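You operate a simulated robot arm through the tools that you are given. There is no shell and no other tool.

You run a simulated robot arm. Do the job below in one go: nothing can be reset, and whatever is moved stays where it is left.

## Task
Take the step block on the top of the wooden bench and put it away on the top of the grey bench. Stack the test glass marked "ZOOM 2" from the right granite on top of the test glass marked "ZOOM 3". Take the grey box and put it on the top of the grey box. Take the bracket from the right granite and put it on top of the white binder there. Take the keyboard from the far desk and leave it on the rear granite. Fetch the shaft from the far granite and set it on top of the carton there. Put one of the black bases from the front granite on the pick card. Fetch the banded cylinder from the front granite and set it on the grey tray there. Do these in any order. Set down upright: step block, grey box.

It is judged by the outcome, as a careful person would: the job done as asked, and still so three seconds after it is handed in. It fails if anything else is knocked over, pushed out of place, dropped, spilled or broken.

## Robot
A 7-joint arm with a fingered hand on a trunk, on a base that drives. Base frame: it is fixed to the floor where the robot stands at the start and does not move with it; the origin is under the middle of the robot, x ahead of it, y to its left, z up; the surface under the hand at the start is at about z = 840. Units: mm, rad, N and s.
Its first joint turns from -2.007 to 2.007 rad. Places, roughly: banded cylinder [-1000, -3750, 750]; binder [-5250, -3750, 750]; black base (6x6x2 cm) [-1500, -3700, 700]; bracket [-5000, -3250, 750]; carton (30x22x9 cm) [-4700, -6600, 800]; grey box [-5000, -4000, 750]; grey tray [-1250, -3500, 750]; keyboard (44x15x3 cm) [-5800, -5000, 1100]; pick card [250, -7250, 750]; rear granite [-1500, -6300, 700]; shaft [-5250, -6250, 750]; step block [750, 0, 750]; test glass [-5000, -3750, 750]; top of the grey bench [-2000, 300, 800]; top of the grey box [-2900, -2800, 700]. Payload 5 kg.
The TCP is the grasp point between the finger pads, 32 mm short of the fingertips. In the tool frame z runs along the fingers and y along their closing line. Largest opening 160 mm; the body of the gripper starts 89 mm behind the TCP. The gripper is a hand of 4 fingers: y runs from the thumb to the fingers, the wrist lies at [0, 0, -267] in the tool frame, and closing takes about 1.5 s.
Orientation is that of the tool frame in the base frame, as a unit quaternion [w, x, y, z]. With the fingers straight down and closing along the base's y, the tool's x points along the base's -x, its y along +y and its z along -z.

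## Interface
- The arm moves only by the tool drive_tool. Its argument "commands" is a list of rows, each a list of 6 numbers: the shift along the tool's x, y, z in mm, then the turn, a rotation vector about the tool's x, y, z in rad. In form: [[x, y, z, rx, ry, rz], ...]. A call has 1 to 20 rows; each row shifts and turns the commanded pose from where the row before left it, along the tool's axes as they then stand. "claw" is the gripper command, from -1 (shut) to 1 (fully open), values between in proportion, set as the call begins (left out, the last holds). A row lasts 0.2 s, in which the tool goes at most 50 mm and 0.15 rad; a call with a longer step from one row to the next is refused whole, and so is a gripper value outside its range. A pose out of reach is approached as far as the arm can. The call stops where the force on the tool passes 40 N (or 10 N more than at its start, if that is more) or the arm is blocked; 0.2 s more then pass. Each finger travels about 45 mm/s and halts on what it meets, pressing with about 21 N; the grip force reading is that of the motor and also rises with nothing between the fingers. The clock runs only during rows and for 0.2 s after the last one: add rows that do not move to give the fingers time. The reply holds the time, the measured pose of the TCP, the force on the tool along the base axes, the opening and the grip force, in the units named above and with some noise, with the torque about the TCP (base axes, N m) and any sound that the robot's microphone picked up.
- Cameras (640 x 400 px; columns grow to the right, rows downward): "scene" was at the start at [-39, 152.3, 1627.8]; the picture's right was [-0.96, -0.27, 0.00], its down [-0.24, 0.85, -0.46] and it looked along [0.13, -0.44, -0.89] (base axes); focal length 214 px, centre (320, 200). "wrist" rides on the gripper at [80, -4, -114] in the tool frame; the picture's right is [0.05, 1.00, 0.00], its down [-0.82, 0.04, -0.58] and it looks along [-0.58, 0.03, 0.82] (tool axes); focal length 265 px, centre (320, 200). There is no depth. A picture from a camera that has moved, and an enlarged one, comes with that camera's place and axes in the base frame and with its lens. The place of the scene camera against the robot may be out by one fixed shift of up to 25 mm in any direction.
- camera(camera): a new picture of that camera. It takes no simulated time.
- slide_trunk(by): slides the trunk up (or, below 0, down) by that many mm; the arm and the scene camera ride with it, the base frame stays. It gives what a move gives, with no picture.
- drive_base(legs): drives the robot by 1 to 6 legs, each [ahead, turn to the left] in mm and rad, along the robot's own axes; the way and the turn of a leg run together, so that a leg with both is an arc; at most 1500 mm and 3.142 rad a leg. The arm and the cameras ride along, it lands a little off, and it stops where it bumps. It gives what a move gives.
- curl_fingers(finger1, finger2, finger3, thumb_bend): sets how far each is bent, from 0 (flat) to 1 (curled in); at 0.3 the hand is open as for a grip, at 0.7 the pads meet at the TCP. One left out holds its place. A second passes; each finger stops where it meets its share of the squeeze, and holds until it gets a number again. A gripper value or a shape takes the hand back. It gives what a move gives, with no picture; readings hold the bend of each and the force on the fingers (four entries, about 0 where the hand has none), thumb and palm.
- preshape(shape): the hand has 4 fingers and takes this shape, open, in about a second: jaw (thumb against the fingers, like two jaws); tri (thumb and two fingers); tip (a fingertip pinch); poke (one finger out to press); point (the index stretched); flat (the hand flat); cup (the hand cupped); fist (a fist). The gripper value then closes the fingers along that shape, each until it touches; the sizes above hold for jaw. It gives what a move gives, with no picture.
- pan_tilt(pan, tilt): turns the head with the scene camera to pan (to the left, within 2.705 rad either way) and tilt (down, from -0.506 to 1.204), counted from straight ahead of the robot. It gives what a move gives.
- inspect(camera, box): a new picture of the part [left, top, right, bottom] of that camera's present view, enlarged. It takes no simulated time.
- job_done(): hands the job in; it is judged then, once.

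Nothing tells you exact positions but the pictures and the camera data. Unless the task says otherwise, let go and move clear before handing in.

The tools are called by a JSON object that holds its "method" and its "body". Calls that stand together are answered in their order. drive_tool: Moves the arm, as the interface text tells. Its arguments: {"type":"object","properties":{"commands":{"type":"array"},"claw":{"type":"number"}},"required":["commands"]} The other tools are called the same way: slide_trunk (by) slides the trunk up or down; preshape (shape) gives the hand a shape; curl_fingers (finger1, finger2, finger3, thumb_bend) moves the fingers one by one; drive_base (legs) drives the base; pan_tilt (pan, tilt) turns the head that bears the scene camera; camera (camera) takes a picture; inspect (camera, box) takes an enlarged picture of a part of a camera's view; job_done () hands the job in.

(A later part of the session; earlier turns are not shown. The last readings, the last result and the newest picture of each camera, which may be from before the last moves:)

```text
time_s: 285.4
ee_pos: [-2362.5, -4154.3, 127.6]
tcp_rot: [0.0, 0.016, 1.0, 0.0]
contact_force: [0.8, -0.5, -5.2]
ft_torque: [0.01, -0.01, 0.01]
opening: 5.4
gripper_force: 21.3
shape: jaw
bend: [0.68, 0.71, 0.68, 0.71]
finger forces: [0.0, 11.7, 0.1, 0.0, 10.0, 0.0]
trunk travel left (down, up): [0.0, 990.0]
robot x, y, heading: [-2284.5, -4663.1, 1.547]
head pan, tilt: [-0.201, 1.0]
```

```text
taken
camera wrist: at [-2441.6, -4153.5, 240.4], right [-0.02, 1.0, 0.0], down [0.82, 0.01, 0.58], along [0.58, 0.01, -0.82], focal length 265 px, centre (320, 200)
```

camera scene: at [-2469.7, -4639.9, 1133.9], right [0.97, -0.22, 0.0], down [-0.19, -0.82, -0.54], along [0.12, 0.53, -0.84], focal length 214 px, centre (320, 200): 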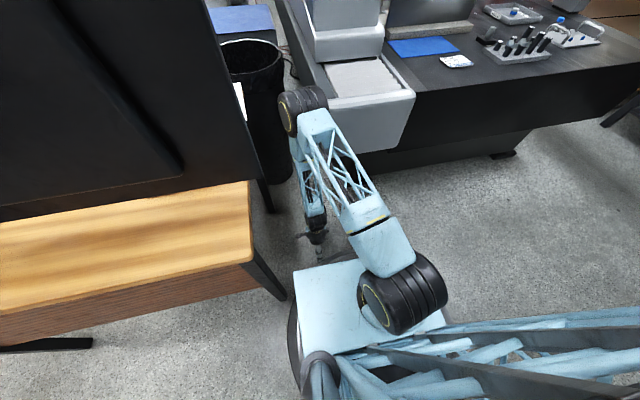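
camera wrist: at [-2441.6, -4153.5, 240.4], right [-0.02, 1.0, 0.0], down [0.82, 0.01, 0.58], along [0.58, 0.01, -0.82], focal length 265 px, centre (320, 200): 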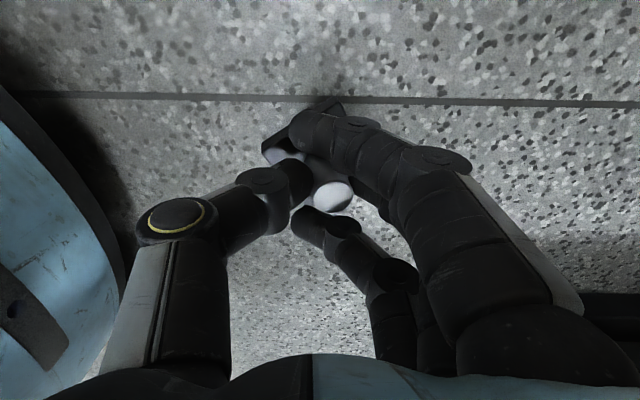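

The grip is steady. I'll carry it low over the floor so a slip would be harmless, checking after each leg. First turn right toward +x.

{"method": "drive_base", "body": {"legs": [[0, -0.8]]}}

{"method": "drive_base", "body": {"legs": [[0, -0.75]]}}

{"method": "camera", "body": {"camera": "wrist"}}

{"method": "pan_tilt", "body": {"pan": 0, "tilt": 0.6}}

{"method": "camera", "body": {"camera": "scene"}}

```text
time_s: 287.9
ee_pos: [-1979.3, -4246.8, 126.4]
tcp_rot: [0.0, 0.396, 0.918, 0.0]
contact_force: [0.5, -0.3, -7.0]
ft_torque: [-0.02, 0.01, -0.01]
opening: 5.3
gripper_force: 21.1
shape: jaw
bend: [0.68, 0.71, 0.68, 0.71]
finger forces: [0.1, 11.5, 0.1, 0.0, 9.8, 0.0]
trunk travel left (down, up): [0.0, 990.0]
robot x, y, heading: [-2282.8, -4662.8, 0.761]
head pan, tilt: [-0.201, 1.0]
```

```text
time_s: 290.4
ee_pos: [-1775.6, -4577.0, 127.1]
tcp_rot: [0.0, 0.715, 0.699, 0.0]
contact_force: [-0.2, -1.2, -5.2]
ft_torque: [0.0, -0.01, 0.01]
opening: 5.3
gripper_force: 20.5
shape: jaw
bend: [0.68, 0.71, 0.68, 0.71]
finger forces: [0.0, 11.4, 0.0, 0.0, 9.7, 0.1]
trunk travel left (down, up): [0.0, 990.0]
robot x, y, heading: [-2283.8, -4663.0, -0.015]
head pan, tilt: [-0.201, 1.0]
```

```text
taken
camera wrist: at [-1776.0, -4496.0, 240.4], right [1.0, 0.03, 0.0], down [0.03, -0.82, 0.58], along [0.02, -0.58, -0.82], focal length 265 px, centre (320, 200)
```

wrist: 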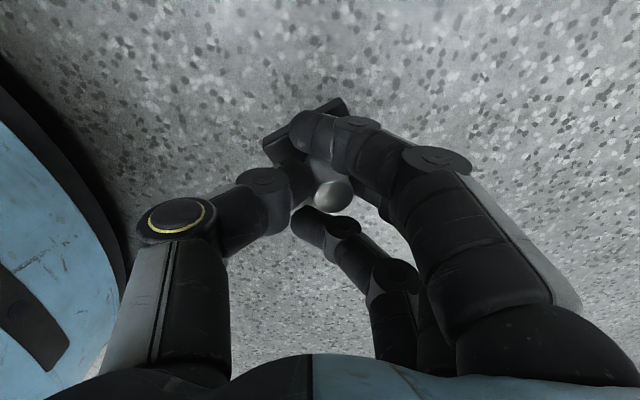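

```text
time_s: 291.3
ee_pos: [-1774.3, -4576.5, 126.7]
tcp_rot: [0.0, 0.714, 0.7, 0.0]
contact_force: [0.2, -0.4, -6.4]
ft_torque: [0.02, 0.02, 0.03]
opening: 5.5
gripper_force: 20.5
shape: jaw
bend: [0.68, 0.71, 0.68, 0.71]
finger forces: [0.0, 11.4, 0.0, 0.1, 9.7, 0.1]
trunk travel left (down, up): [0.0, 990.0]
robot x, y, heading: [-2282.2, -4661.5, -0.003]
head pan, tilt: [0.0, 0.6]
```

```text
taken
camera scene: at [-2249.7, -4449.9, 1165.8], right [-0.01, -1.0, 0.0], down [-0.57, 0.01, -0.82], along [0.82, -0.01, -0.57], focal length 214 px, centre (320, 200)
```

scene: 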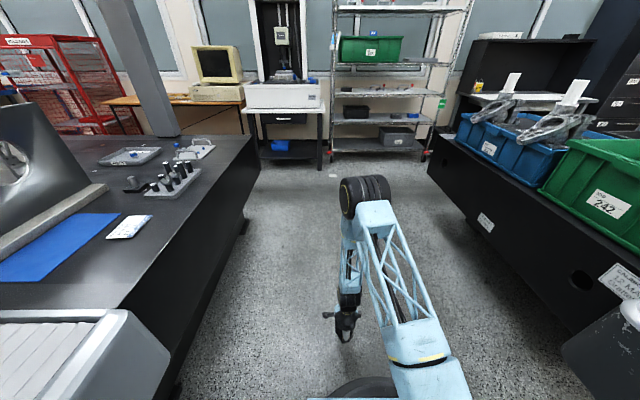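

Holding. Driving along the gap toward the aisle.

{"method": "drive_base", "body": {"legs": [[900, 0]]}}

{"method": "drive_base", "body": {"legs": [[850, 0]]}}

{"method": "camera", "body": {"camera": "wrist"}}

{"method": "camera", "body": {"camera": "scene"}}

```text
time_s: 296.1
ee_pos: [-854.1, -4587.7, 127.6]
tcp_rot: [0.0, 0.714, 0.7, 0.0]
contact_force: [-0.6, 0.6, -5.9]
ft_torque: [0.04, -0.03, 0.01]
opening: 5.3
gripper_force: 20.8
shape: jaw
bend: [0.68, 0.71, 0.68, 0.71]
finger forces: [0.1, 11.3, 0.1, 0.0, 9.7, 0.0]
trunk travel left (down, up): [0.0, 990.0]
robot x, y, heading: [-1362.5, -4673.1, -0.008]
head pan, tilt: [0.0, 0.6]
```

```text
time_s: 300.7
ee_pos: [4.1, -4593.0, 126.3]
tcp_rot: [0.0, 0.713, 0.702, -0.001]
contact_force: [0.2, 0.4, -5.2]
ft_torque: [0.03, 0.04, -0.02]
opening: 5.5
gripper_force: 20.4
shape: jaw
bend: [0.68, 0.71, 0.68, 0.71]
finger forces: [0.0, 11.4, 0.1, 0.0, 9.7, 0.1]
trunk travel left (down, up): [0.0, 990.0]
robot x, y, heading: [-503.3, -4680.9, -0.007]
head pan, tilt: [0.0, 0.6]
```

```text
taken
camera wrist: at [2.2, -4511.2, 240.4], right [1.0, 0.04, 0.0], down [0.03, -0.82, 0.58], along [0.02, -0.58, -0.82], focal length 265 px, centre (320, 200)
```

wrist: 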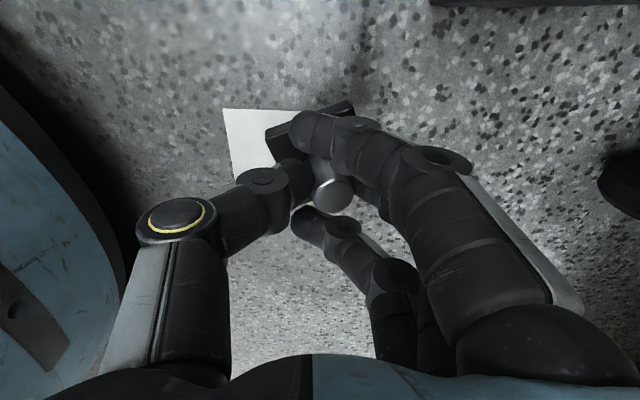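

```text
taken
camera scene: at [-471.5, -4466.7, 1165.9], right [-0.01, -1.0, 0.0], down [-0.57, 0.0, -0.82], along [0.82, -0.01, -0.57], focal length 214 px, centre (320, 200)
```

scene: 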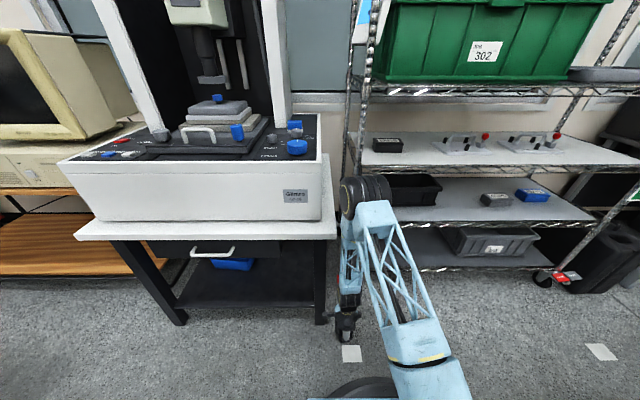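

Close to the furniture; backing a little, then turning right diagonally down the aisle.

{"method": "drive_base", "body": {"legs": [[-60, 0], [0, -1.09]]}}

{"method": "camera", "body": {"camera": "scene"}}

{"method": "camera", "body": {"camera": "wrist"}}

```text
time_s: 304.6
ee_pos: [-255.9, -5091.8, 127.6]
tcp_rot: [-0.001, 0.974, 0.226, -0.001]
contact_force: [-0.2, -0.5, -5.2]
ft_torque: [0.05, -0.02, 0.0]
opening: 5.2
gripper_force: 21.0
shape: jaw
bend: [0.68, 0.71, 0.68, 0.71]
finger forces: [0.1, 11.1, 0.0, 0.0, 9.5, 0.1]
trunk travel left (down, up): [0.0, 990.0]
robot x, y, heading: [-564.5, -4679.3, -1.106]
head pan, tilt: [0.0, 0.6]
```

```text
taken
camera scene: at [-366.4, -4603.9, 1165.9], right [-0.89, -0.45, 0.0], down [-0.25, 0.51, -0.82], along [0.37, -0.74, -0.57], focal length 214 px, centre (320, 200)
```

scene: 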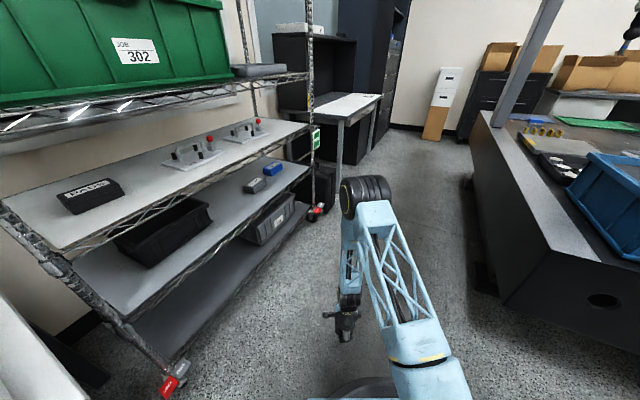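

```text
taken
camera wrist: at [-183.5, -5053.5, 240.4], right [0.48, -0.87, 0.0], down [-0.71, -0.4, 0.58], along [-0.51, -0.28, -0.82], focal length 265 px, centre (320, 200)
```

wrist: 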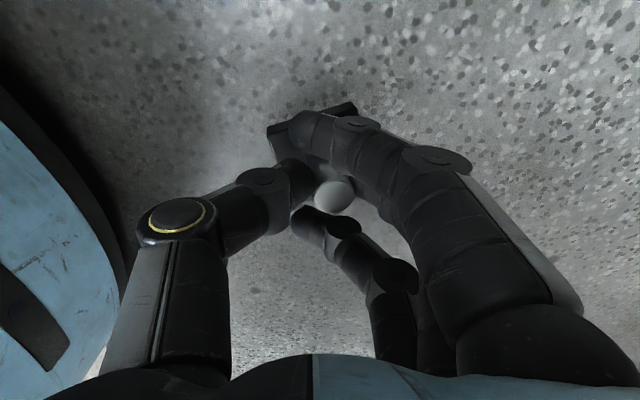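

Aisle clear. Onward.

{"method": "drive_base", "body": {"legs": [[650, 0], [0, -0.465]]}}

{"method": "drive_base", "body": {"legs": [[1200, 0]]}}

{"method": "pan_tilt", "body": {"pan": 0.4, "tilt": 0.6}}

{"method": "camera", "body": {"camera": "scene"}}

{"method": "camera", "body": {"camera": "wrist"}}

```text
time_s: 309.6
ee_pos: [-195.8, -5779.0, 127.2]
tcp_rot: [-0.001, 1.0, -0.015, 0.0]
contact_force: [0.3, 0.3, -6.2]
ft_torque: [0.02, -0.02, -0.01]
opening: 5.2
gripper_force: 21.2
shape: jaw
bend: [0.68, 0.71, 0.68, 0.71]
finger forces: [0.0, 11.1, 0.1, 0.1, 9.5, 0.0]
trunk travel left (down, up): [0.0, 990.0]
robot x, y, heading: [-274.5, -5268.1, -1.59]
head pan, tilt: [0.0, 0.6]
```

```text
time_s: 315.7
ee_pos: [-216.6, -6974.9, 126.1]
tcp_rot: [-0.002, 1.0, -0.014, 0.0]
contact_force: [0.4, -0.3, -6.0]
ft_torque: [0.0, -0.01, 0.0]
opening: 5.1
gripper_force: 20.8
shape: jaw
bend: [0.68, 0.71, 0.68, 0.71]
finger forces: [0.0, 11.0, 0.1, 0.1, 9.5, 0.0]
trunk travel left (down, up): [0.0, 990.0]
robot x, y, heading: [-303.2, -6467.8, -1.588]
head pan, tilt: [0.0, 0.6]
```

```text
time_s: 316.6
ee_pos: [-218.7, -6976.7, 127.3]
tcp_rot: [-0.001, 1.0, -0.014, 0.0]
contact_force: [-0.8, 0.2, -5.6]
ft_torque: [0.01, -0.02, 0.02]
opening: 5.3
gripper_force: 21.1
shape: jaw
bend: [0.68, 0.71, 0.68, 0.71]
finger forces: [0.0, 11.1, 0.0, 0.1, 9.6, 0.0]
trunk travel left (down, up): [0.0, 990.0]
robot x, y, heading: [-299.5, -6464.7, -1.586]
head pan, tilt: [0.4, 0.6]
```

```text
taken
camera scene: at [-59.0, -6482.3, 1165.8], right [-0.93, -0.37, 0.0], down [-0.21, 0.52, -0.82], along [0.31, -0.77, -0.57], focal length 214 px, centre (320, 200)
```

scene: 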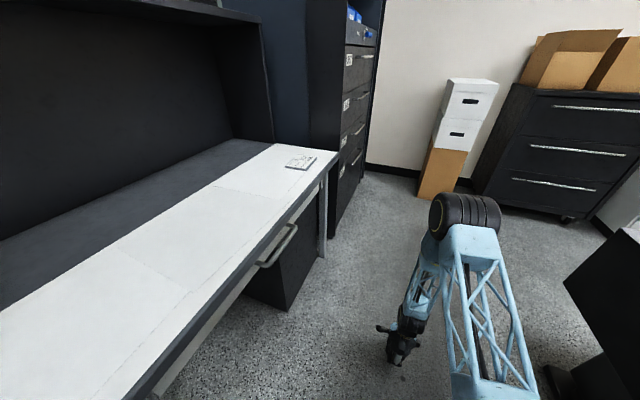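

```text
taken
camera wrist: at [-136.1, -6973.7, 240.4], right [0.02, -1.0, 0.0], down [-0.82, -0.02, 0.58], along [-0.58, -0.01, -0.82], focal length 265 px, centre (320, 200)
```

wrist: 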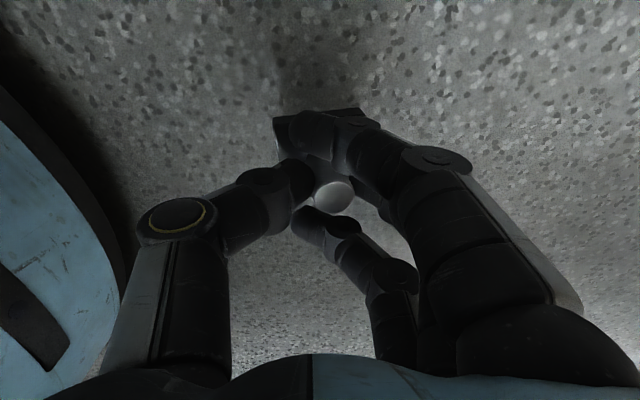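

The pick card is the small white card at the far end of the white table, near (366, −7293). Driving a bit closer, then raising.

{"method": "drive_base", "body": {"legs": [[480, 0]]}}

{"method": "slide_trunk", "body": {"by": 400}}

{"method": "drive_tool", "body": {"commands": [[0, 0, -40, 0, 0, 0], [0, 0, -40, 0, 0, 0], [0, 0, -40, 0, 0, 0], [0, 0, -40, 0, 0, 0], [0, 0, -40, 0, 0, 0], [0, 0, -40, 0, 0, 0], [0, 0, -40, 0, 0, 0], [0, 0, 0, 0, 0, 0]]}}

{"method": "slide_trunk", "body": {"by": 100}}

{"method": "camera", "body": {"camera": "wrist"}}

{"method": "camera", "body": {"camera": "scene"}}

```text
time_s: 319.4
ee_pos: [-227.6, -7445.8, 127.3]
tcp_rot: [-0.001, 1.0, -0.016, 0.0]
contact_force: [0.2, -0.6, -5.4]
ft_torque: [0.02, -0.04, -0.01]
opening: 5.2
gripper_force: 21.1
shape: jaw
bend: [0.68, 0.71, 0.68, 0.71]
finger forces: [0.0, 11.1, 0.0, 0.1, 9.5, 0.0]
trunk travel left (down, up): [0.0, 990.0]
robot x, y, heading: [-307.1, -6938.4, -1.588]
head pan, tilt: [0.4, 0.6]
```

```text
time_s: 323.2
ee_pos: [-228.2, -7446.5, 525.5]
tcp_rot: [-0.001, 1.0, -0.015, 0.0]
contact_force: [-0.8, 0.8, -6.2]
ft_torque: [0.03, -0.02, 0.02]
opening: 5.3
gripper_force: 20.3
shape: jaw
bend: [0.68, 0.71, 0.68, 0.71]
finger forces: [0.0, 11.0, 0.1, 0.1, 9.5, 0.0]
trunk travel left (down, up): [-400.0, 590.0]
robot x, y, heading: [-311.8, -6935.6, -1.595]
head pan, tilt: [0.4, 0.6]
```

```text
time_s: 325.0
ee_pos: [-226.7, -7447.2, 801.9]
tcp_rot: [-0.001, 1.0, -0.014, 0.0]
contact_force: [0.4, 0.1, -5.4]
ft_torque: [0.03, -0.04, 0.02]
opening: 5.2
gripper_force: 20.9
shape: jaw
bend: [0.68, 0.71, 0.68, 0.71]
finger forces: [0.0, 11.1, 0.0, 0.0, 9.8, 0.0]
trunk travel left (down, up): [-400.0, 590.0]
robot x, y, heading: [-306.6, -6937.9, -1.592]
head pan, tilt: [0.4, 0.6]
```

```text
time_s: 326.3
ee_pos: [-227.2, -7446.8, 901.8]
tcp_rot: [-0.001, 1.0, -0.015, 0.0]
contact_force: [0.5, -0.4, -5.8]
ft_torque: [0.04, -0.02, -0.01]
opening: 5.0
gripper_force: 21.3
shape: jaw
bend: [0.68, 0.71, 0.68, 0.71]
finger forces: [0.0, 11.2, 0.0, 0.0, 9.7, 0.0]
trunk travel left (down, up): [-500.0, 490.0]
robot x, y, heading: [-309.0, -6935.4, -1.587]
head pan, tilt: [0.4, 0.6]
```

```text
taken
camera wrist: at [-145.4, -7444.6, 1015.3], right [0.02, -1.0, 0.0], down [-0.82, -0.02, 0.58], along [-0.58, -0.01, -0.82], focal length 265 px, centre (320, 200)
```

wrist: 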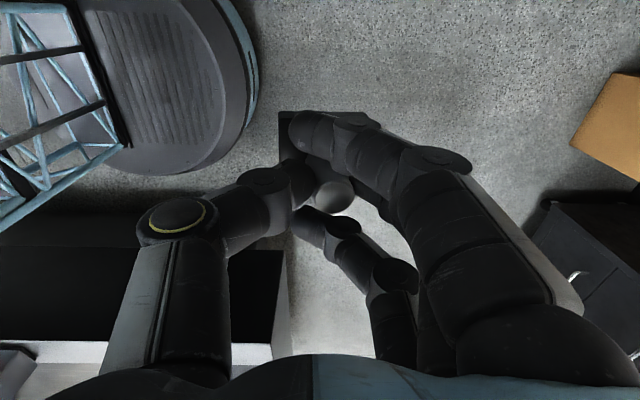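

```text
taken
camera scene: at [-67.7, -6953.2, 1665.8], right [-0.93, -0.37, 0.0], down [-0.21, 0.52, -0.82], along [0.31, -0.77, -0.57], focal length 214 px, centre (320, 200)
```

scene: 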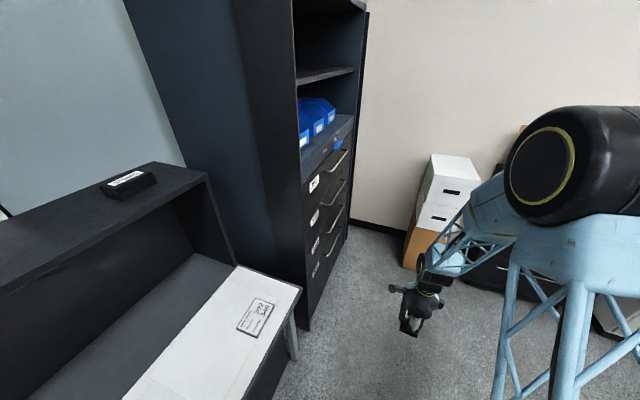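

The card spans about x 300–415, y −7360–−7230. Moving the base over its centre.

{"method": "drive_tool", "body": {"commands": [[30, -13, -6, 0, 0, 0], [40, -13, -4, 0, 0, 0], [45, -13, 0, 0, 0, 0], [45, -13, 0, 0, 0, 0], [45, -13, 0, 0, 0, 0], [45, -13, 0, 0, 0, 0], [45, -13, 0, 0, 0, 0], [45, -13, 0, 0, 0, 0], [45, -13, 0, 0, 0, 0], [45, -13, 0, 0, 0, 0], [45, -13, 0, 0, 0, 0], [45, -13, 0, 0, 0, 0], [40, -10, 0, 0, 0, 0], [25, -4, 0, 0, 0, 0], [0, 0, 0, 0, 0, 0]]}}

{"method": "camera", "body": {"camera": "wrist"}}

{"method": "camera", "body": {"camera": "scene"}}

```text
time_s: 329.5
ee_pos: [363.5, -7293.1, 913.9]
tcp_rot: [-0.001, 1.0, -0.015, -0.001]
contact_force: [-0.5, -0.6, -5.9]
ft_torque: [0.0, -0.02, -0.01]
opening: 5.2
gripper_force: 21.1
shape: jaw
bend: [0.68, 0.71, 0.68, 0.71]
finger forces: [0.0, 10.6, 0.1, 0.1, 9.3, 0.0]
trunk travel left (down, up): [-500.0, 490.0]
robot x, y, heading: [-308.3, -6937.8, -1.588]
head pan, tilt: [0.4, 0.6]
```

```text
taken
camera wrist: at [444.6, -7290.9, 1027.1], right [0.02, -1.0, 0.0], down [-0.82, -0.02, 0.58], along [-0.58, -0.01, -0.82], focal length 265 px, centre (320, 200)
```

wrist: 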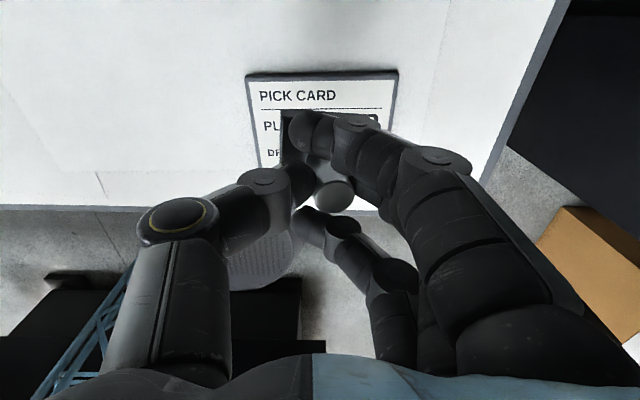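

```text
taken
camera scene: at [-66.9, -6952.9, 1665.8], right [-0.93, -0.37, 0.0], down [-0.21, 0.52, -0.82], along [0.31, -0.77, -0.57], focal length 214 px, centre (320, 200)
```

scene: 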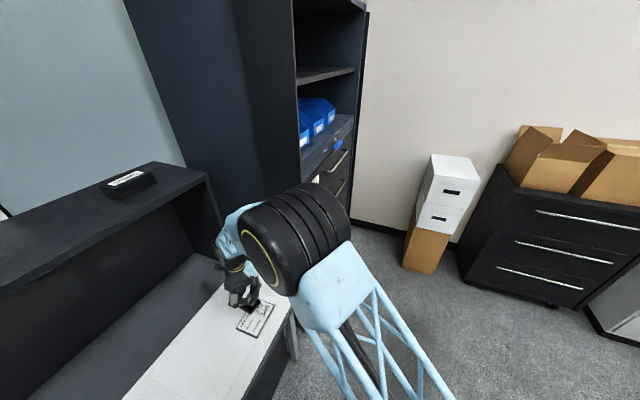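

Card is beneath. Lowering.

{"method": "drive_tool", "body": {"commands": [[-10, 0, 25, 0, 0, 0], [0, 0, 25, 0, 0, 0], [0, 0, 12, 0, 0, 0], [0, 0, 0, 0, 0, 0]]}}

{"method": "drive_tool", "body": {"commands": [[0, 0, 4, 0, 0, 0], [0, 0, 4, 0, 0, 0], [0, 0, 4, 0, 0, 0], [0, 0, 0, 0, 0, 0]]}}

{"method": "camera", "body": {"camera": "wrist"}}

{"method": "inspect", "body": {"camera": "scene", "box": [200, 250, 300, 350]}}

```text
time_s: 330.5
ee_pos: [351.9, -7293.4, 849.9]
tcp_rot: [-0.001, 1.0, -0.016, -0.001]
contact_force: [0.2, -1.5, -5.8]
ft_torque: [-0.01, -0.02, 0.02]
opening: 4.8
gripper_force: 21.0
shape: jaw
bend: [0.68, 0.71, 0.68, 0.71]
finger forces: [0.0, 10.9, 0.1, 0.1, 9.5, 0.0]
trunk travel left (down, up): [-500.0, 490.0]
robot x, y, heading: [-308.8, -6936.9, -1.587]
head pan, tilt: [0.4, 0.6]
```

```text
time_s: 331.5
ee_pos: [352.2, -7293.4, 839.3]
tcp_rot: [-0.001, 1.0, -0.015, 0.0]
contact_force: [0.7, 3.5, 4.4]
ft_torque: [-0.05, -0.03, 0.02]
opening: 5.7
gripper_force: 21.1
shape: jaw
bend: [0.68, 0.71, 0.68, 0.71]
finger forces: [0.1, 10.8, 0.0, 0.1, 14.7, 0.2]
trunk travel left (down, up): [-500.0, 490.0]
robot x, y, heading: [-306.0, -6940.9, -1.592]
head pan, tilt: [0.4, 0.6]
```

```text
taken
camera wrist: at [434.2, -7290.6, 952.8], right [0.02, -1.0, 0.0], down [-0.82, -0.02, 0.58], along [-0.58, -0.01, -0.82], focal length 265 px, centre (320, 200)
```

wrist: 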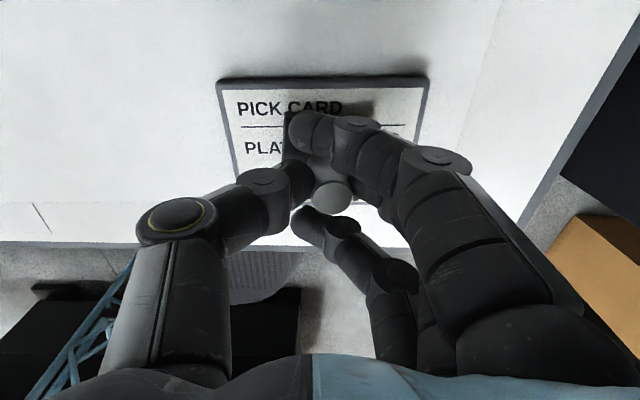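

```text
4.00 times, centred on (250, 300) of scene
camera zoom: at [-67.6, -6952.1, 1666.0], right [-0.93, -0.37, 0.0], down [-0.21, 0.52, -0.83], along [0.31, -0.77, -0.56], focal length 858 px, centre (600, -200)
```

zoom: 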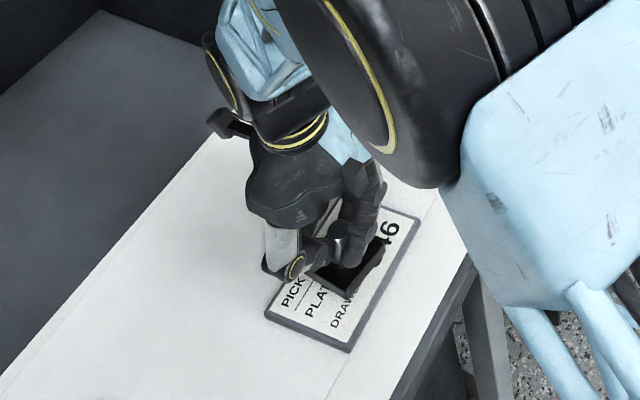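

Contact with the card. Releasing.

{"method": "drive_tool", "body": {"commands": [[0, 0, 1, 0, 0, 0], [0, 0, 0, 0, 0, 0]]}}

{"method": "drive_tool", "body": {"commands": [[0, 0, 0, 0, 0, 0], [0, 0, 0, 0, 0, 0], [0, 0, 0, 0, 0, 0], [0, 0, 0, 0, 0, 0], [0, 0, 0, 0, 0, 0], [0, 0, 0, 0, 0, 0], [0, 0, 0, 0, 0, 0], [0, 0, 0, 0, 0, 0]], "claw": 1}}

{"method": "drive_tool", "body": {"commands": [[0, 0, -20, 0, 0, 0], [0, 0, -40, 0, 0, 0], [0, 0, -45, 0, 0, 0], [0, 0, -45, 0, 0, 0], [0, 0, 0, 0, 0, 0]]}}

{"method": "camera", "body": {"camera": "wrist"}}

{"method": "inspect", "body": {"camera": "scene", "box": [200, 250, 300, 350]}}

```text
time_s: 332.1
ee_pos: [352.8, -7292.2, 837.0]
tcp_rot: [0.0, 1.0, -0.015, 0.0]
contact_force: [0.5, 4.0, 5.8]
ft_torque: [-0.12, 0.02, -0.01]
opening: 6.3
gripper_force: 20.9
shape: jaw
bend: [0.68, 0.71, 0.68, 0.71]
finger forces: [0.0, 11.3, 0.0, 0.1, 15.5, 0.0]
trunk travel left (down, up): [-500.0, 490.0]
robot x, y, heading: [-308.2, -6938.3, -1.589]
head pan, tilt: [0.4, 0.6]
```

```text
time_s: 333.9
ee_pos: [352.7, -7293.5, 837.7]
tcp_rot: [-0.001, 1.0, -0.015, -0.001]
contact_force: [0.2, 0.5, 1.6]
ft_torque: [0.0, -0.01, 0.03]
opening: 160.0
gripper_force: 0.0
shape: jaw
bend: [0.3, 0.3, 0.3, 0.3]
finger forces: [0.0, 0.1, 0.1, 0.1, 0.1, 0.0]
trunk travel left (down, up): [-500.0, 490.0]
robot x, y, heading: [-310.6, -6937.5, -1.59]
head pan, tilt: [0.4, 0.6]
```

```text
time_s: 335.1
ee_pos: [353.5, -7291.9, 986.6]
tcp_rot: [-0.001, 1.0, -0.014, -0.001]
contact_force: [0.0, -0.1, -0.6]
ft_torque: [0.01, -0.03, 0.0]
opening: 159.9
gripper_force: 0.0
shape: jaw
bend: [0.3, 0.3, 0.3, 0.3]
finger forces: [0.0, 0.0, 0.0, 0.0, 0.0, 0.1]
trunk travel left (down, up): [-500.0, 490.0]
robot x, y, heading: [-308.3, -6940.0, -1.589]
head pan, tilt: [0.4, 0.6]
```

```text
taken
camera wrist: at [435.3, -7290.0, 1100.6], right [0.02, -1.0, 0.0], down [-0.82, -0.02, 0.58], along [-0.58, -0.01, -0.82], focal length 265 px, centre (320, 200)
```

wrist: 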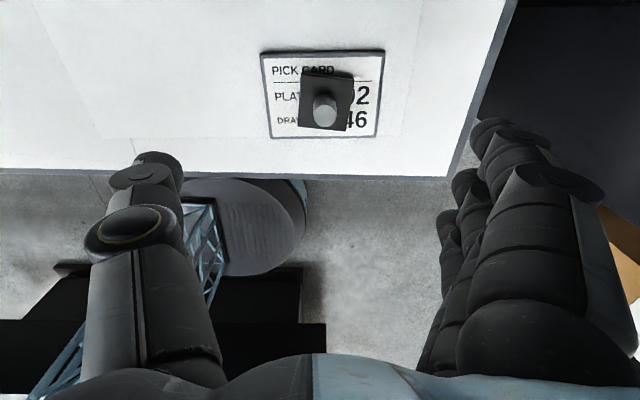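

```text
4.00 times, centred on (250, 300) of scene
camera zoom: at [-67.5, -6952.6, 1665.8], right [-0.93, -0.37, 0.0], down [-0.21, 0.52, -0.82], along [0.31, -0.77, -0.57], focal length 858 px, centre (600, -200)
```

zoom: 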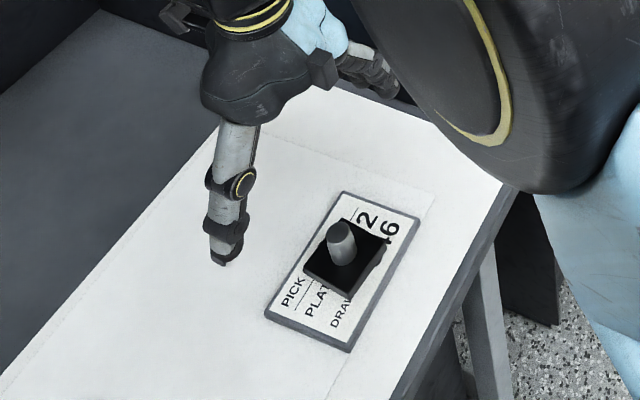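

The black base stands fully on the pick card. Retracting the arm and backing up the aisle, looking at the rear granite on the way.

{"method": "drive_tool", "body": {"commands": [[-45, 13, 0, 0, 0, 0], [-45, 13, 0, 0, 0, 0], [-45, 13, 0, 0, 0, 0], [-45, 13, 0, 0, 0, 0], [-45, 13, 0, 0, 0, 0], [-45, 13, 0, 0, 0, 0], [-45, 13, 0, 0, 0, 0], [-45, 13, 0, 0, 0, 0], [-45, 13, 0, 0, 0, 0], [-45, 13, 0, 0, 0, 0], [-45, 13, 0, 0, 0, 0], [-45, 13, 0, 0, 0, 0], [-45, 10, 0, 0, 0, 0], [0, 0, 0, 0, 0, 0]]}}

{"method": "drive_base", "body": {"legs": [[-700, 0]]}}

{"method": "pan_tilt", "body": {"pan": -1.4, "tilt": 0.5}}

{"method": "camera", "body": {"camera": "scene"}}

```text
time_s: 338.1
ee_pos: [-236.3, -7440.3, 984.3]
tcp_rot: [-0.001, 1.0, -0.015, -0.001]
contact_force: [-0.6, -0.4, -0.3]
ft_torque: [-0.01, -0.04, 0.01]
opening: 160.2
gripper_force: 0.1
shape: jaw
bend: [0.3, 0.3, 0.3, 0.3]
finger forces: [0.0, 0.0, 0.0, 0.1, 0.0, 0.0]
trunk travel left (down, up): [-500.0, 490.0]
robot x, y, heading: [-309.0, -6937.7, -1.592]
head pan, tilt: [0.4, 0.6]
```

```text
time_s: 341.9
ee_pos: [-218.4, -6758.8, 985.3]
tcp_rot: [-0.001, 1.0, 0.002, 0.0]
contact_force: [0.1, 0.5, -0.2]
ft_torque: [-0.02, 0.01, 0.0]
opening: 160.2
gripper_force: 0.0
shape: jaw
bend: [0.3, 0.3, 0.3, 0.3]
finger forces: [0.0, 0.0, 0.1, 0.1, 0.1, 0.1]
trunk travel left (down, up): [-500.0, 490.0]
robot x, y, heading: [-303.8, -6261.1, -1.561]
head pan, tilt: [0.4, 0.6]
```

```text
time_s: 343.7
ee_pos: [-218.1, -6759.1, 983.9]
tcp_rot: [-0.001, 1.0, 0.002, 0.0]
contact_force: [0.0, 0.5, 0.1]
ft_torque: [0.01, 0.01, -0.02]
opening: 159.9
gripper_force: 0.1
shape: jaw
bend: [0.3, 0.3, 0.3, 0.3]
finger forces: [0.1, 0.0, 0.0, 0.0, 0.1, 0.0]
trunk travel left (down, up): [-500.0, 490.0]
robot x, y, heading: [-308.5, -6258.6, -1.557]
head pan, tilt: [-1.4, 0.499]
```

```text
taken
camera scene: at [-190.0, -6202.5, 1675.0], right [-0.18, 0.98, 0.0], down [0.47, 0.09, -0.88], along [-0.86, -0.16, -0.48], focal length 214 px, centre (320, 200)
```

scene: 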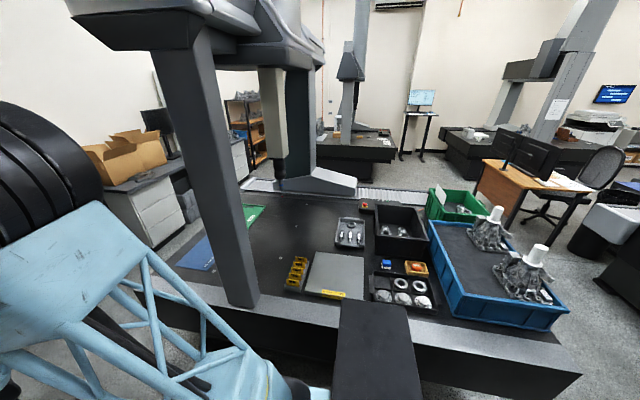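

The rear granite has free space beyond the plate (around (−1250, −6650)). Now backing up the aisle and heading west to the right/far granites.

{"method": "drive_base", "body": {"legs": [[-1450, 0], [-120, 0], [0, -1.57]]}}

{"method": "drive_base", "body": {"legs": [[1500, 0], [600, 0]]}}

{"method": "pan_tilt", "body": {"pan": 0.5, "tilt": 0.3}}

{"method": "camera", "body": {"camera": "scene"}}

{"method": "pan_tilt", "body": {"pan": -0.3, "tilt": 0.3}}

{"method": "camera", "body": {"camera": "scene"}}

```text
time_s: 355.9
ee_pos: [-850.9, -4746.1, 983.5]
tcp_rot: [0.0, -0.696, 0.718, 0.0]
contact_force: [-0.1, 0.7, 0.9]
ft_torque: [0.01, -0.02, 0.02]
opening: 159.8
gripper_force: 0.1
shape: jaw
bend: [0.3, 0.3, 0.3, 0.3]
finger forces: [0.0, 0.0, 0.0, 0.1, 0.0, 0.0]
trunk travel left (down, up): [-500.0, 490.0]
robot x, y, heading: [-348.5, -4672.6, 3.128]
head pan, tilt: [-1.4, 0.499]
```

```text
time_s: 366.3
ee_pos: [-2883.7, -4720.5, 985.1]
tcp_rot: [-0.001, -0.688, 0.726, 0.0]
contact_force: [-0.4, 0.1, -0.3]
ft_torque: [-0.03, 0.02, 0.01]
opening: 159.8
gripper_force: 0.1
shape: jaw
bend: [0.3, 0.3, 0.3, 0.3]
finger forces: [0.0, 0.0, 0.0, 0.1, 0.1, 0.0]
trunk travel left (down, up): [-500.0, 490.0]
robot x, y, heading: [-2380.7, -4689.4, 2.96]
head pan, tilt: [-1.4, 0.499]
stopped in leg 2: the robot was blocked; the commanded pose is now the measured one
```

```text
time_s: 368.1
ee_pos: [-2884.3, -4720.1, 983.9]
tcp_rot: [0.0, -0.688, 0.726, 0.0]
contact_force: [-0.2, 0.0, 0.3]
ft_torque: [-0.05, -0.02, 0.0]
opening: 159.9
gripper_force: 0.0
shape: jaw
bend: [0.3, 0.3, 0.3, 0.3]
finger forces: [0.0, 0.0, 0.1, 0.0, 0.0, 0.0]
trunk travel left (down, up): [-500.0, 490.0]
robot x, y, heading: [-2381.2, -4693.4, 2.954]
head pan, tilt: [0.499, 0.3]
```

```text
taken
camera scene: at [-2445.4, -4922.6, 1693.4], right [-0.31, 0.95, 0.0], down [0.28, 0.09, -0.96], along [-0.91, -0.3, -0.3], focal length 214 px, centre (320, 200)
```

scene: 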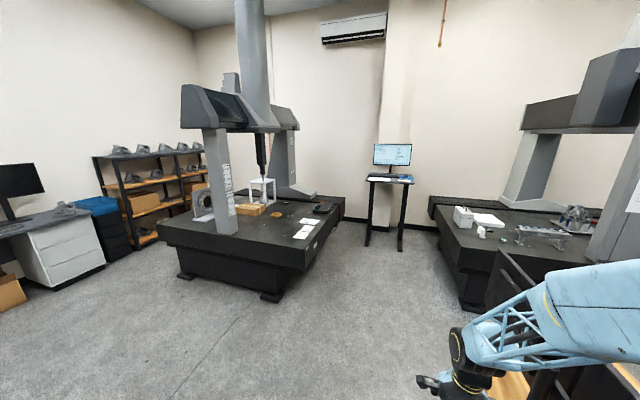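

```text
time_s: 369.3
ee_pos: [-2885.1, -4719.5, 984.6]
tcp_rot: [0.001, -0.688, 0.726, 0.0]
contact_force: [0.2, 0.1, 0.2]
ft_torque: [0.0, 0.01, 0.02]
opening: 159.9
gripper_force: 0.1
shape: jaw
bend: [0.3, 0.3, 0.3, 0.3]
finger forces: [0.0, 0.0, 0.0, 0.1, 0.1, 0.0]
trunk travel left (down, up): [-500.0, 490.0]
robot x, y, heading: [-2382.3, -4692.4, 2.959]
head pan, tilt: [-0.3, 0.3]
```

```text
taken
camera scene: at [-2439.4, -4850.3, 1693.4], right [0.46, 0.89, 0.0], down [0.26, -0.14, -0.96], along [-0.85, 0.44, -0.3], focal length 214 px, centre (320, 200)
```

scene: 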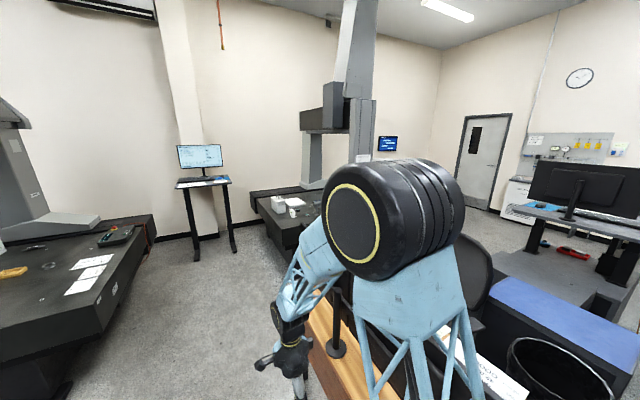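

Blocked slightly by the desk corner again; I'll back off and pass further south.

{"method": "drive_base", "body": {"legs": [[-150, 0], [0, 0.54]]}}

{"method": "drive_base", "body": {"legs": [[900, 0], [0, -0.36]]}}

{"method": "pan_tilt", "body": {"pan": -0.8, "tilt": 0.4}}

{"method": "camera", "body": {"camera": "scene"}}

{"method": "pan_tilt", "body": {"pan": 0.3, "tilt": 0.4}}

{"method": "camera", "body": {"camera": "scene"}}

```text
time_s: 372.2
ee_pos: [-2648.7, -5007.8, 984.5]
tcp_rot: [0.0, 0.86, -0.51, 0.0]
contact_force: [0.4, -0.1, -0.1]
ft_torque: [0.03, -0.02, 0.03]
opening: 160.2
gripper_force: 0.2
shape: jaw
bend: [0.3, 0.3, 0.3, 0.3]
finger forces: [0.0, 0.1, 0.0, 0.0, 0.1, 0.1]
trunk travel left (down, up): [-500.0, 490.0]
robot x, y, heading: [-2239.4, -4717.7, -2.774]
head pan, tilt: [-0.3, 0.3]
```

```text
time_s: 378.1
ee_pos: [-3551.8, -5190.0, 985.9]
tcp_rot: [0.0, 0.763, -0.646, 0.0]
contact_force: [-0.2, -0.8, -0.3]
ft_torque: [-0.03, 0.04, -0.01]
opening: 160.0
gripper_force: 0.0
shape: jaw
bend: [0.3, 0.3, 0.3, 0.3]
finger forces: [0.0, 0.0, 0.1, 0.0, 0.1, 0.0]
trunk travel left (down, up): [-500.0, 490.0]
robot x, y, heading: [-3061.5, -5056.3, -3.102]
head pan, tilt: [-0.3, 0.3]
```

```text
time_s: 379.0
ee_pos: [-3548.4, -5190.4, 984.8]
tcp_rot: [0.001, 0.763, -0.646, 0.0]
contact_force: [-0.6, 0.6, 0.0]
ft_torque: [-0.01, 0.0, 0.01]
opening: 160.0
gripper_force: 0.0
shape: jaw
bend: [0.3, 0.3, 0.3, 0.3]
finger forces: [0.0, 0.0, 0.1, 0.0, 0.1, 0.0]
trunk travel left (down, up): [-500.0, 490.0]
robot x, y, heading: [-3064.3, -5053.2, -3.107]
head pan, tilt: [-0.799, 0.4]
```

```text
taken
camera scene: at [-3061.2, -5180.9, 1684.1], right [0.69, 0.72, 0.0], down [0.28, -0.27, -0.92], along [-0.67, 0.64, -0.39], focal length 214 px, centre (320, 200)
```

scene: 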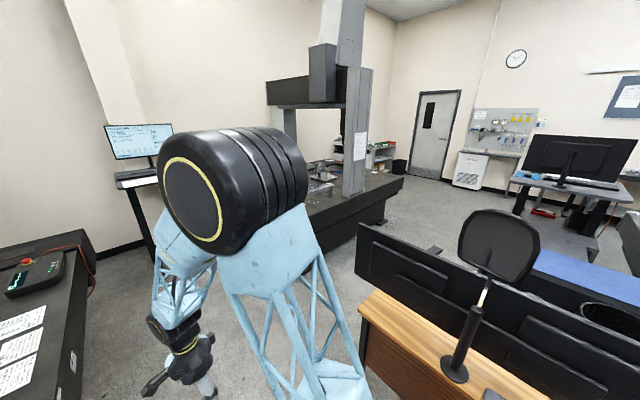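

```text
time_s: 380.4
ee_pos: [-3549.4, -5190.1, 985.2]
tcp_rot: [-0.001, 0.763, -0.647, 0.0]
contact_force: [0.0, -0.4, -0.5]
ft_torque: [0.01, 0.0, -0.01]
opening: 159.6
gripper_force: 0.1
shape: jaw
bend: [0.3, 0.3, 0.3, 0.3]
finger forces: [0.0, 0.0, 0.0, 0.0, 0.0, 0.1]
trunk travel left (down, up): [-500.0, 490.0]
robot x, y, heading: [-3065.5, -5055.6, -3.106]
head pan, tilt: [0.3, 0.4]
```

```text
taken
camera scene: at [-3081.5, -5275.4, 1684.1], right [-0.33, 0.94, 0.0], down [0.37, 0.13, -0.92], along [-0.87, -0.3, -0.39], focal length 214 px, centre (320, 200)
```

scene: 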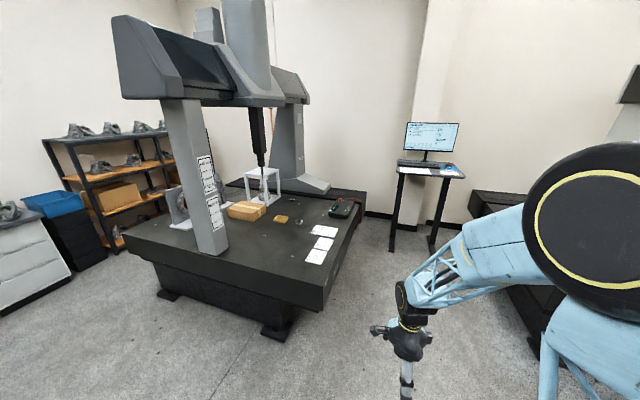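

{"method": "inspect", "body": {"camera": "scene", "box": [160, 150, 360, 275]}}

{"method": "inspect", "body": {"camera": "scene", "box": [370, 110, 490, 200]}}

```text
3.20 times, centred on (260, 212) of scene
camera zoom: at [-3081.5, -5275.4, 1684.1], right [-0.33, 0.94, 0.0], down [0.37, 0.13, -0.92], along [-0.87, -0.3, -0.39], focal length 686 px, centre (512, 160)
```

zoom: 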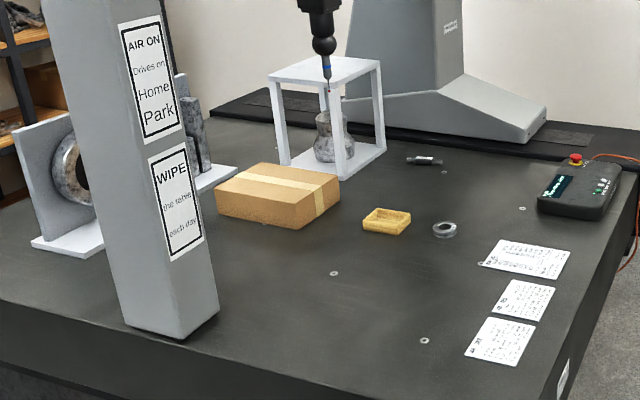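

```text
4.44 times, centred on (430, 155) of scene
camera zoom: at [-3081.5, -5275.4, 1684.1], right [-0.33, 0.94, 0.0], down [0.37, 0.13, -0.92], along [-0.87, -0.3, -0.39], focal length 953 px, centre (-169, 400)
```

zoom: 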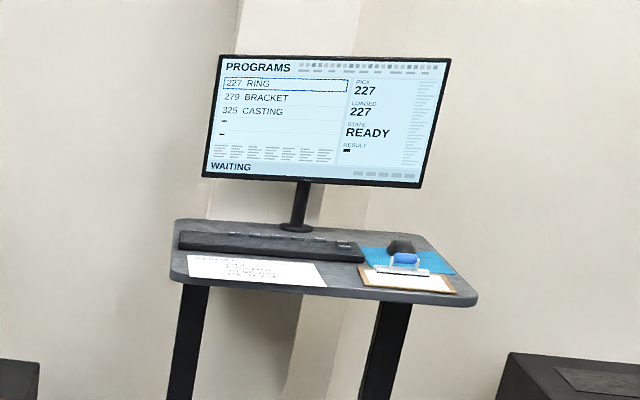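

The shaft lies near (−5160, −6327) and the carton near (−4560, −6510) on the far granite. I'll swing the arm to my left side so I can drive west past the standing desk, then face the granite.

{"method": "drive_tool", "body": {"commands": [[37, -25.8, 0, 0, 0, 0], [37, -25.8, 0, 0, 0, 0], [37, -25.8, 0, 0, 0, 0], [37, -25.8, 0, 0, 0, 0], [37, -25.8, 0, 0, 0, 0], [37, -25.8, 0, 0, 0, 0], [37, -25.8, 0, 0, 0, 0], [37, -25.8, 0, 0, 0, 0], [37, -25.8, 0, 0, 0, 0], [0, 0, 0, 0, 0, 0]]}}

{"method": "drive_base", "body": {"legs": [[1500, 0], [520, 0]]}}

{"method": "pan_tilt", "body": {"pan": 1.3, "tilt": 0.5}}

{"method": "camera", "body": {"camera": "scene"}}

{"method": "pan_tilt", "body": {"pan": -0.6, "tilt": 0.5}}

{"method": "camera", "body": {"camera": "scene"}}

```text
time_s: 382.6
ee_pos: [-3266.4, -5481.9, 983.7]
tcp_rot: [0.0, 0.763, -0.647, 0.0]
contact_force: [0.1, 0.1, 1.2]
ft_torque: [0.01, 0.02, 0.0]
opening: 160.0
gripper_force: 0.0
shape: jaw
bend: [0.3, 0.3, 0.3, 0.3]
finger forces: [0.1, 0.1, 0.0, 0.0, 0.0, 0.0]
trunk travel left (down, up): [-500.0, 490.0]
robot x, y, heading: [-3062.6, -5058.6, -3.108]
head pan, tilt: [0.3, 0.4]
```

```text
time_s: 392.6
ee_pos: [-5270.0, -5565.1, 983.5]
tcp_rot: [-0.001, 0.765, -0.644, 0.0]
contact_force: [0.5, -0.2, 0.4]
ft_torque: [-0.01, -0.02, -0.01]
opening: 160.0
gripper_force: 0.2
shape: jaw
bend: [0.3, 0.3, 0.3, 0.3]
finger forces: [0.0, 0.0, 0.0, 0.0, 0.1, 0.1]
trunk travel left (down, up): [-500.0, 490.0]
robot x, y, heading: [-5069.9, -5139.0, -3.095]
head pan, tilt: [0.3, 0.4]
```

```text
time_s: 393.8
ee_pos: [-5269.3, -5565.4, 983.4]
tcp_rot: [-0.001, 0.766, -0.643, 0.0]
contact_force: [-0.1, 0.0, 0.9]
ft_torque: [0.01, 0.02, -0.03]
opening: 160.1
gripper_force: 0.1
shape: jaw
bend: [0.3, 0.3, 0.3, 0.3]
finger forces: [0.0, 0.0, 0.0, 0.1, 0.0, 0.1]
trunk travel left (down, up): [-500.0, 490.0]
robot x, y, heading: [-5071.7, -5139.9, -3.101]
head pan, tilt: [1.3, 0.499]
```

```text
taken
camera scene: at [-5018.0, -5415.9, 1674.9], right [-0.97, 0.23, 0.0], down [0.11, 0.47, -0.88], along [-0.2, -0.86, -0.48], focal length 214 px, centre (320, 200)
```

scene: 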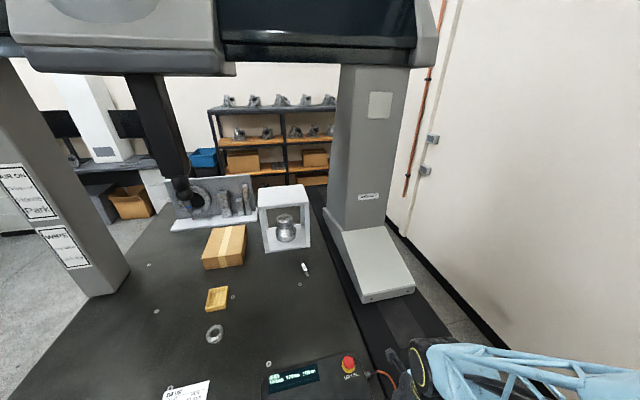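

```text
time_s: 395.7
ee_pos: [-5268.6, -5565.5, 982.9]
tcp_rot: [0.0, 0.765, -0.644, 0.0]
contact_force: [-0.3, -0.4, -0.1]
ft_torque: [0.0, -0.01, -0.01]
opening: 160.0
gripper_force: 0.2
shape: jaw
bend: [0.3, 0.3, 0.3, 0.3]
finger forces: [0.1, 0.0, 0.0, 0.1, 0.0, 0.1]
trunk travel left (down, up): [-500.0, 490.0]
robot x, y, heading: [-5071.2, -5139.0, -3.096]
head pan, tilt: [-0.6, 0.499]
```

```text
taken
camera scene: at [-5074.8, -5279.3, 1675.0], right [0.53, 0.85, 0.0], down [0.41, -0.25, -0.88], along [-0.75, 0.46, -0.48], focal length 214 px, centre (320, 200)
```

scene: 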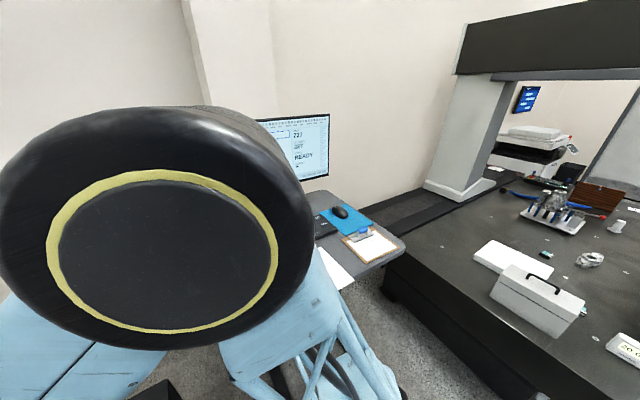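

Shaft is at about (−5140, −6333); carton top spans x −4800…−4590, y −6690…−6390. Turning to face the granite and creeping toward it.

{"method": "drive_base", "body": {"legs": [[0, 1.53]]}}

{"method": "drive_base", "body": {"legs": [[150, 0]]}}

{"method": "drive_base", "body": {"legs": [[130, 0]]}}

{"method": "pan_tilt", "body": {"pan": 0, "tilt": 0.9}}

{"method": "camera", "body": {"camera": "scene"}}

```text
time_s: 399.9
ee_pos: [-4663.2, -5376.4, 983.4]
tcp_rot: [0.0, 0.999, 0.038, 0.0]
contact_force: [0.0, -0.5, 0.2]
ft_torque: [0.02, -0.01, -0.01]
opening: 160.0
gripper_force: 0.0
shape: jaw
bend: [0.3, 0.3, 0.3, 0.3]
finger forces: [0.1, 0.0, 0.1, 0.0, 0.1, 0.1]
trunk travel left (down, up): [-500.0, 490.0]
robot x, y, heading: [-5064.7, -5138.9, -1.625]
head pan, tilt: [-0.6, 0.499]
```

```text
time_s: 401.2
ee_pos: [-4670.5, -5523.8, 982.6]
tcp_rot: [-0.001, 0.999, 0.038, 0.0]
contact_force: [0.0, -0.8, 0.7]
ft_torque: [0.04, -0.03, 0.02]
opening: 160.2
gripper_force: 0.1
shape: jaw
bend: [0.3, 0.3, 0.3, 0.3]
finger forces: [0.0, 0.0, 0.0, 0.1, 0.1, 0.1]
trunk travel left (down, up): [-500.0, 490.0]
robot x, y, heading: [-5079.3, -5283.7, -1.621]
head pan, tilt: [-0.6, 0.499]
```

```text
time_s: 402.6
ee_pos: [-4677.1, -5658.2, 983.3]
tcp_rot: [-0.001, 0.999, 0.04, 0.0]
contact_force: [-0.5, -1.0, -0.1]
ft_torque: [0.04, 0.01, -0.01]
opening: 159.9
gripper_force: 0.0
shape: jaw
bend: [0.3, 0.3, 0.3, 0.3]
finger forces: [0.1, 0.0, 0.0, 0.1, 0.1, 0.0]
trunk travel left (down, up): [-500.0, 490.0]
robot x, y, heading: [-5084.9, -5418.0, -1.619]
head pan, tilt: [-0.6, 0.499]
```

```text
time_s: 403.6
ee_pos: [-4677.5, -5658.0, 983.0]
tcp_rot: [0.001, 0.999, 0.038, 0.0]
contact_force: [-0.4, 1.0, -0.4]
ft_torque: [0.01, 0.02, 0.0]
opening: 160.1
gripper_force: 0.1
shape: jaw
bend: [0.3, 0.3, 0.3, 0.3]
finger forces: [0.0, 0.1, 0.0, 0.0, 0.0, 0.0]
trunk travel left (down, up): [-500.0, 490.0]
robot x, y, heading: [-5088.4, -5416.7, -1.623]
head pan, tilt: [0.0, 0.901]
```

```text
taken
camera scene: at [-4878.5, -5433.9, 1641.1], right [-1.0, 0.05, 0.0], down [0.04, 0.78, -0.62], along [-0.03, -0.62, -0.78], focal length 214 px, centre (320, 200)
```

scene: 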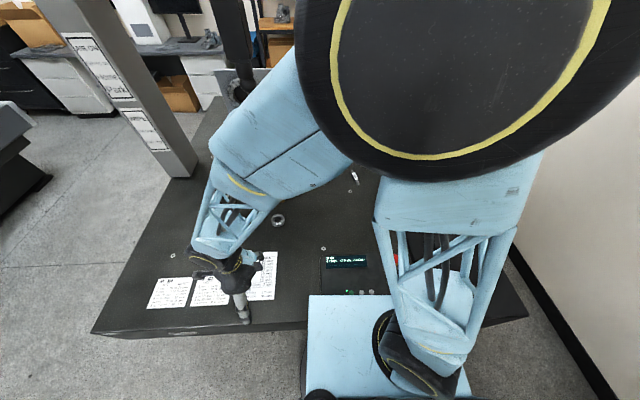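

The base fits under the slab edge. I'll shift to about (−4930, −5490), from where both shaft and carton are in reach.

{"method": "drive_base", "body": {"legs": [[0, 1.13], [175, 0], [0, -1.08]]}}

{"method": "camera", "body": {"camera": "scene"}}

{"method": "camera", "body": {"camera": "wrist"}}

```text
time_s: 408.4
ee_pos: [-4595.6, -5283.2, 1012.5]
tcp_rot: [-0.005, 0.83, 0.555, 0.06]
contact_force: [-2.6, -1.0, 0.6]
ft_torque: [0.12, -0.25, -0.02]
opening: 159.9
gripper_force: 0.0
shape: jaw
bend: [0.3, 0.3, 0.3, 0.3]
finger forces: [0.0, 0.0, 0.0, 0.0, 0.0, 0.0]
trunk travel left (down, up): [-500.0, 490.0]
robot x, y, heading: [-4952.2, -5488.4, -0.563]
head pan, tilt: [0.0, 0.901]
stopped in leg 3: the robot was blocked; the commanded pose is now the measured one
```

```text
taken
camera scene: at [-4798.0, -5261.5, 1638.6], right [-0.54, -0.84, 0.04], down [-0.67, 0.4, -0.62], along [0.51, -0.36, -0.78], focal length 214 px, centre (320, 200)
```

scene: 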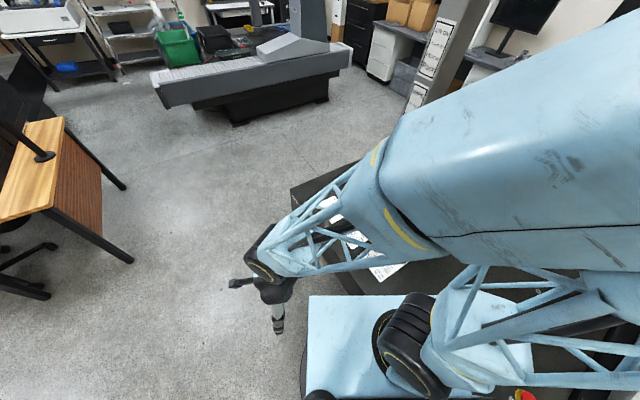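

```text
taken
camera wrist: at [-4579.2, -5216.3, 1134.0], right [0.94, -0.34, 0.06], down [-0.32, -0.81, 0.49], along [-0.11, -0.48, -0.87], focal length 265 px, centre (320, 200)
```

wrist: 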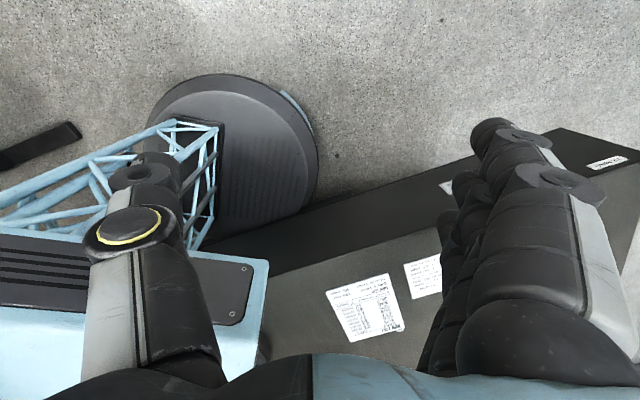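

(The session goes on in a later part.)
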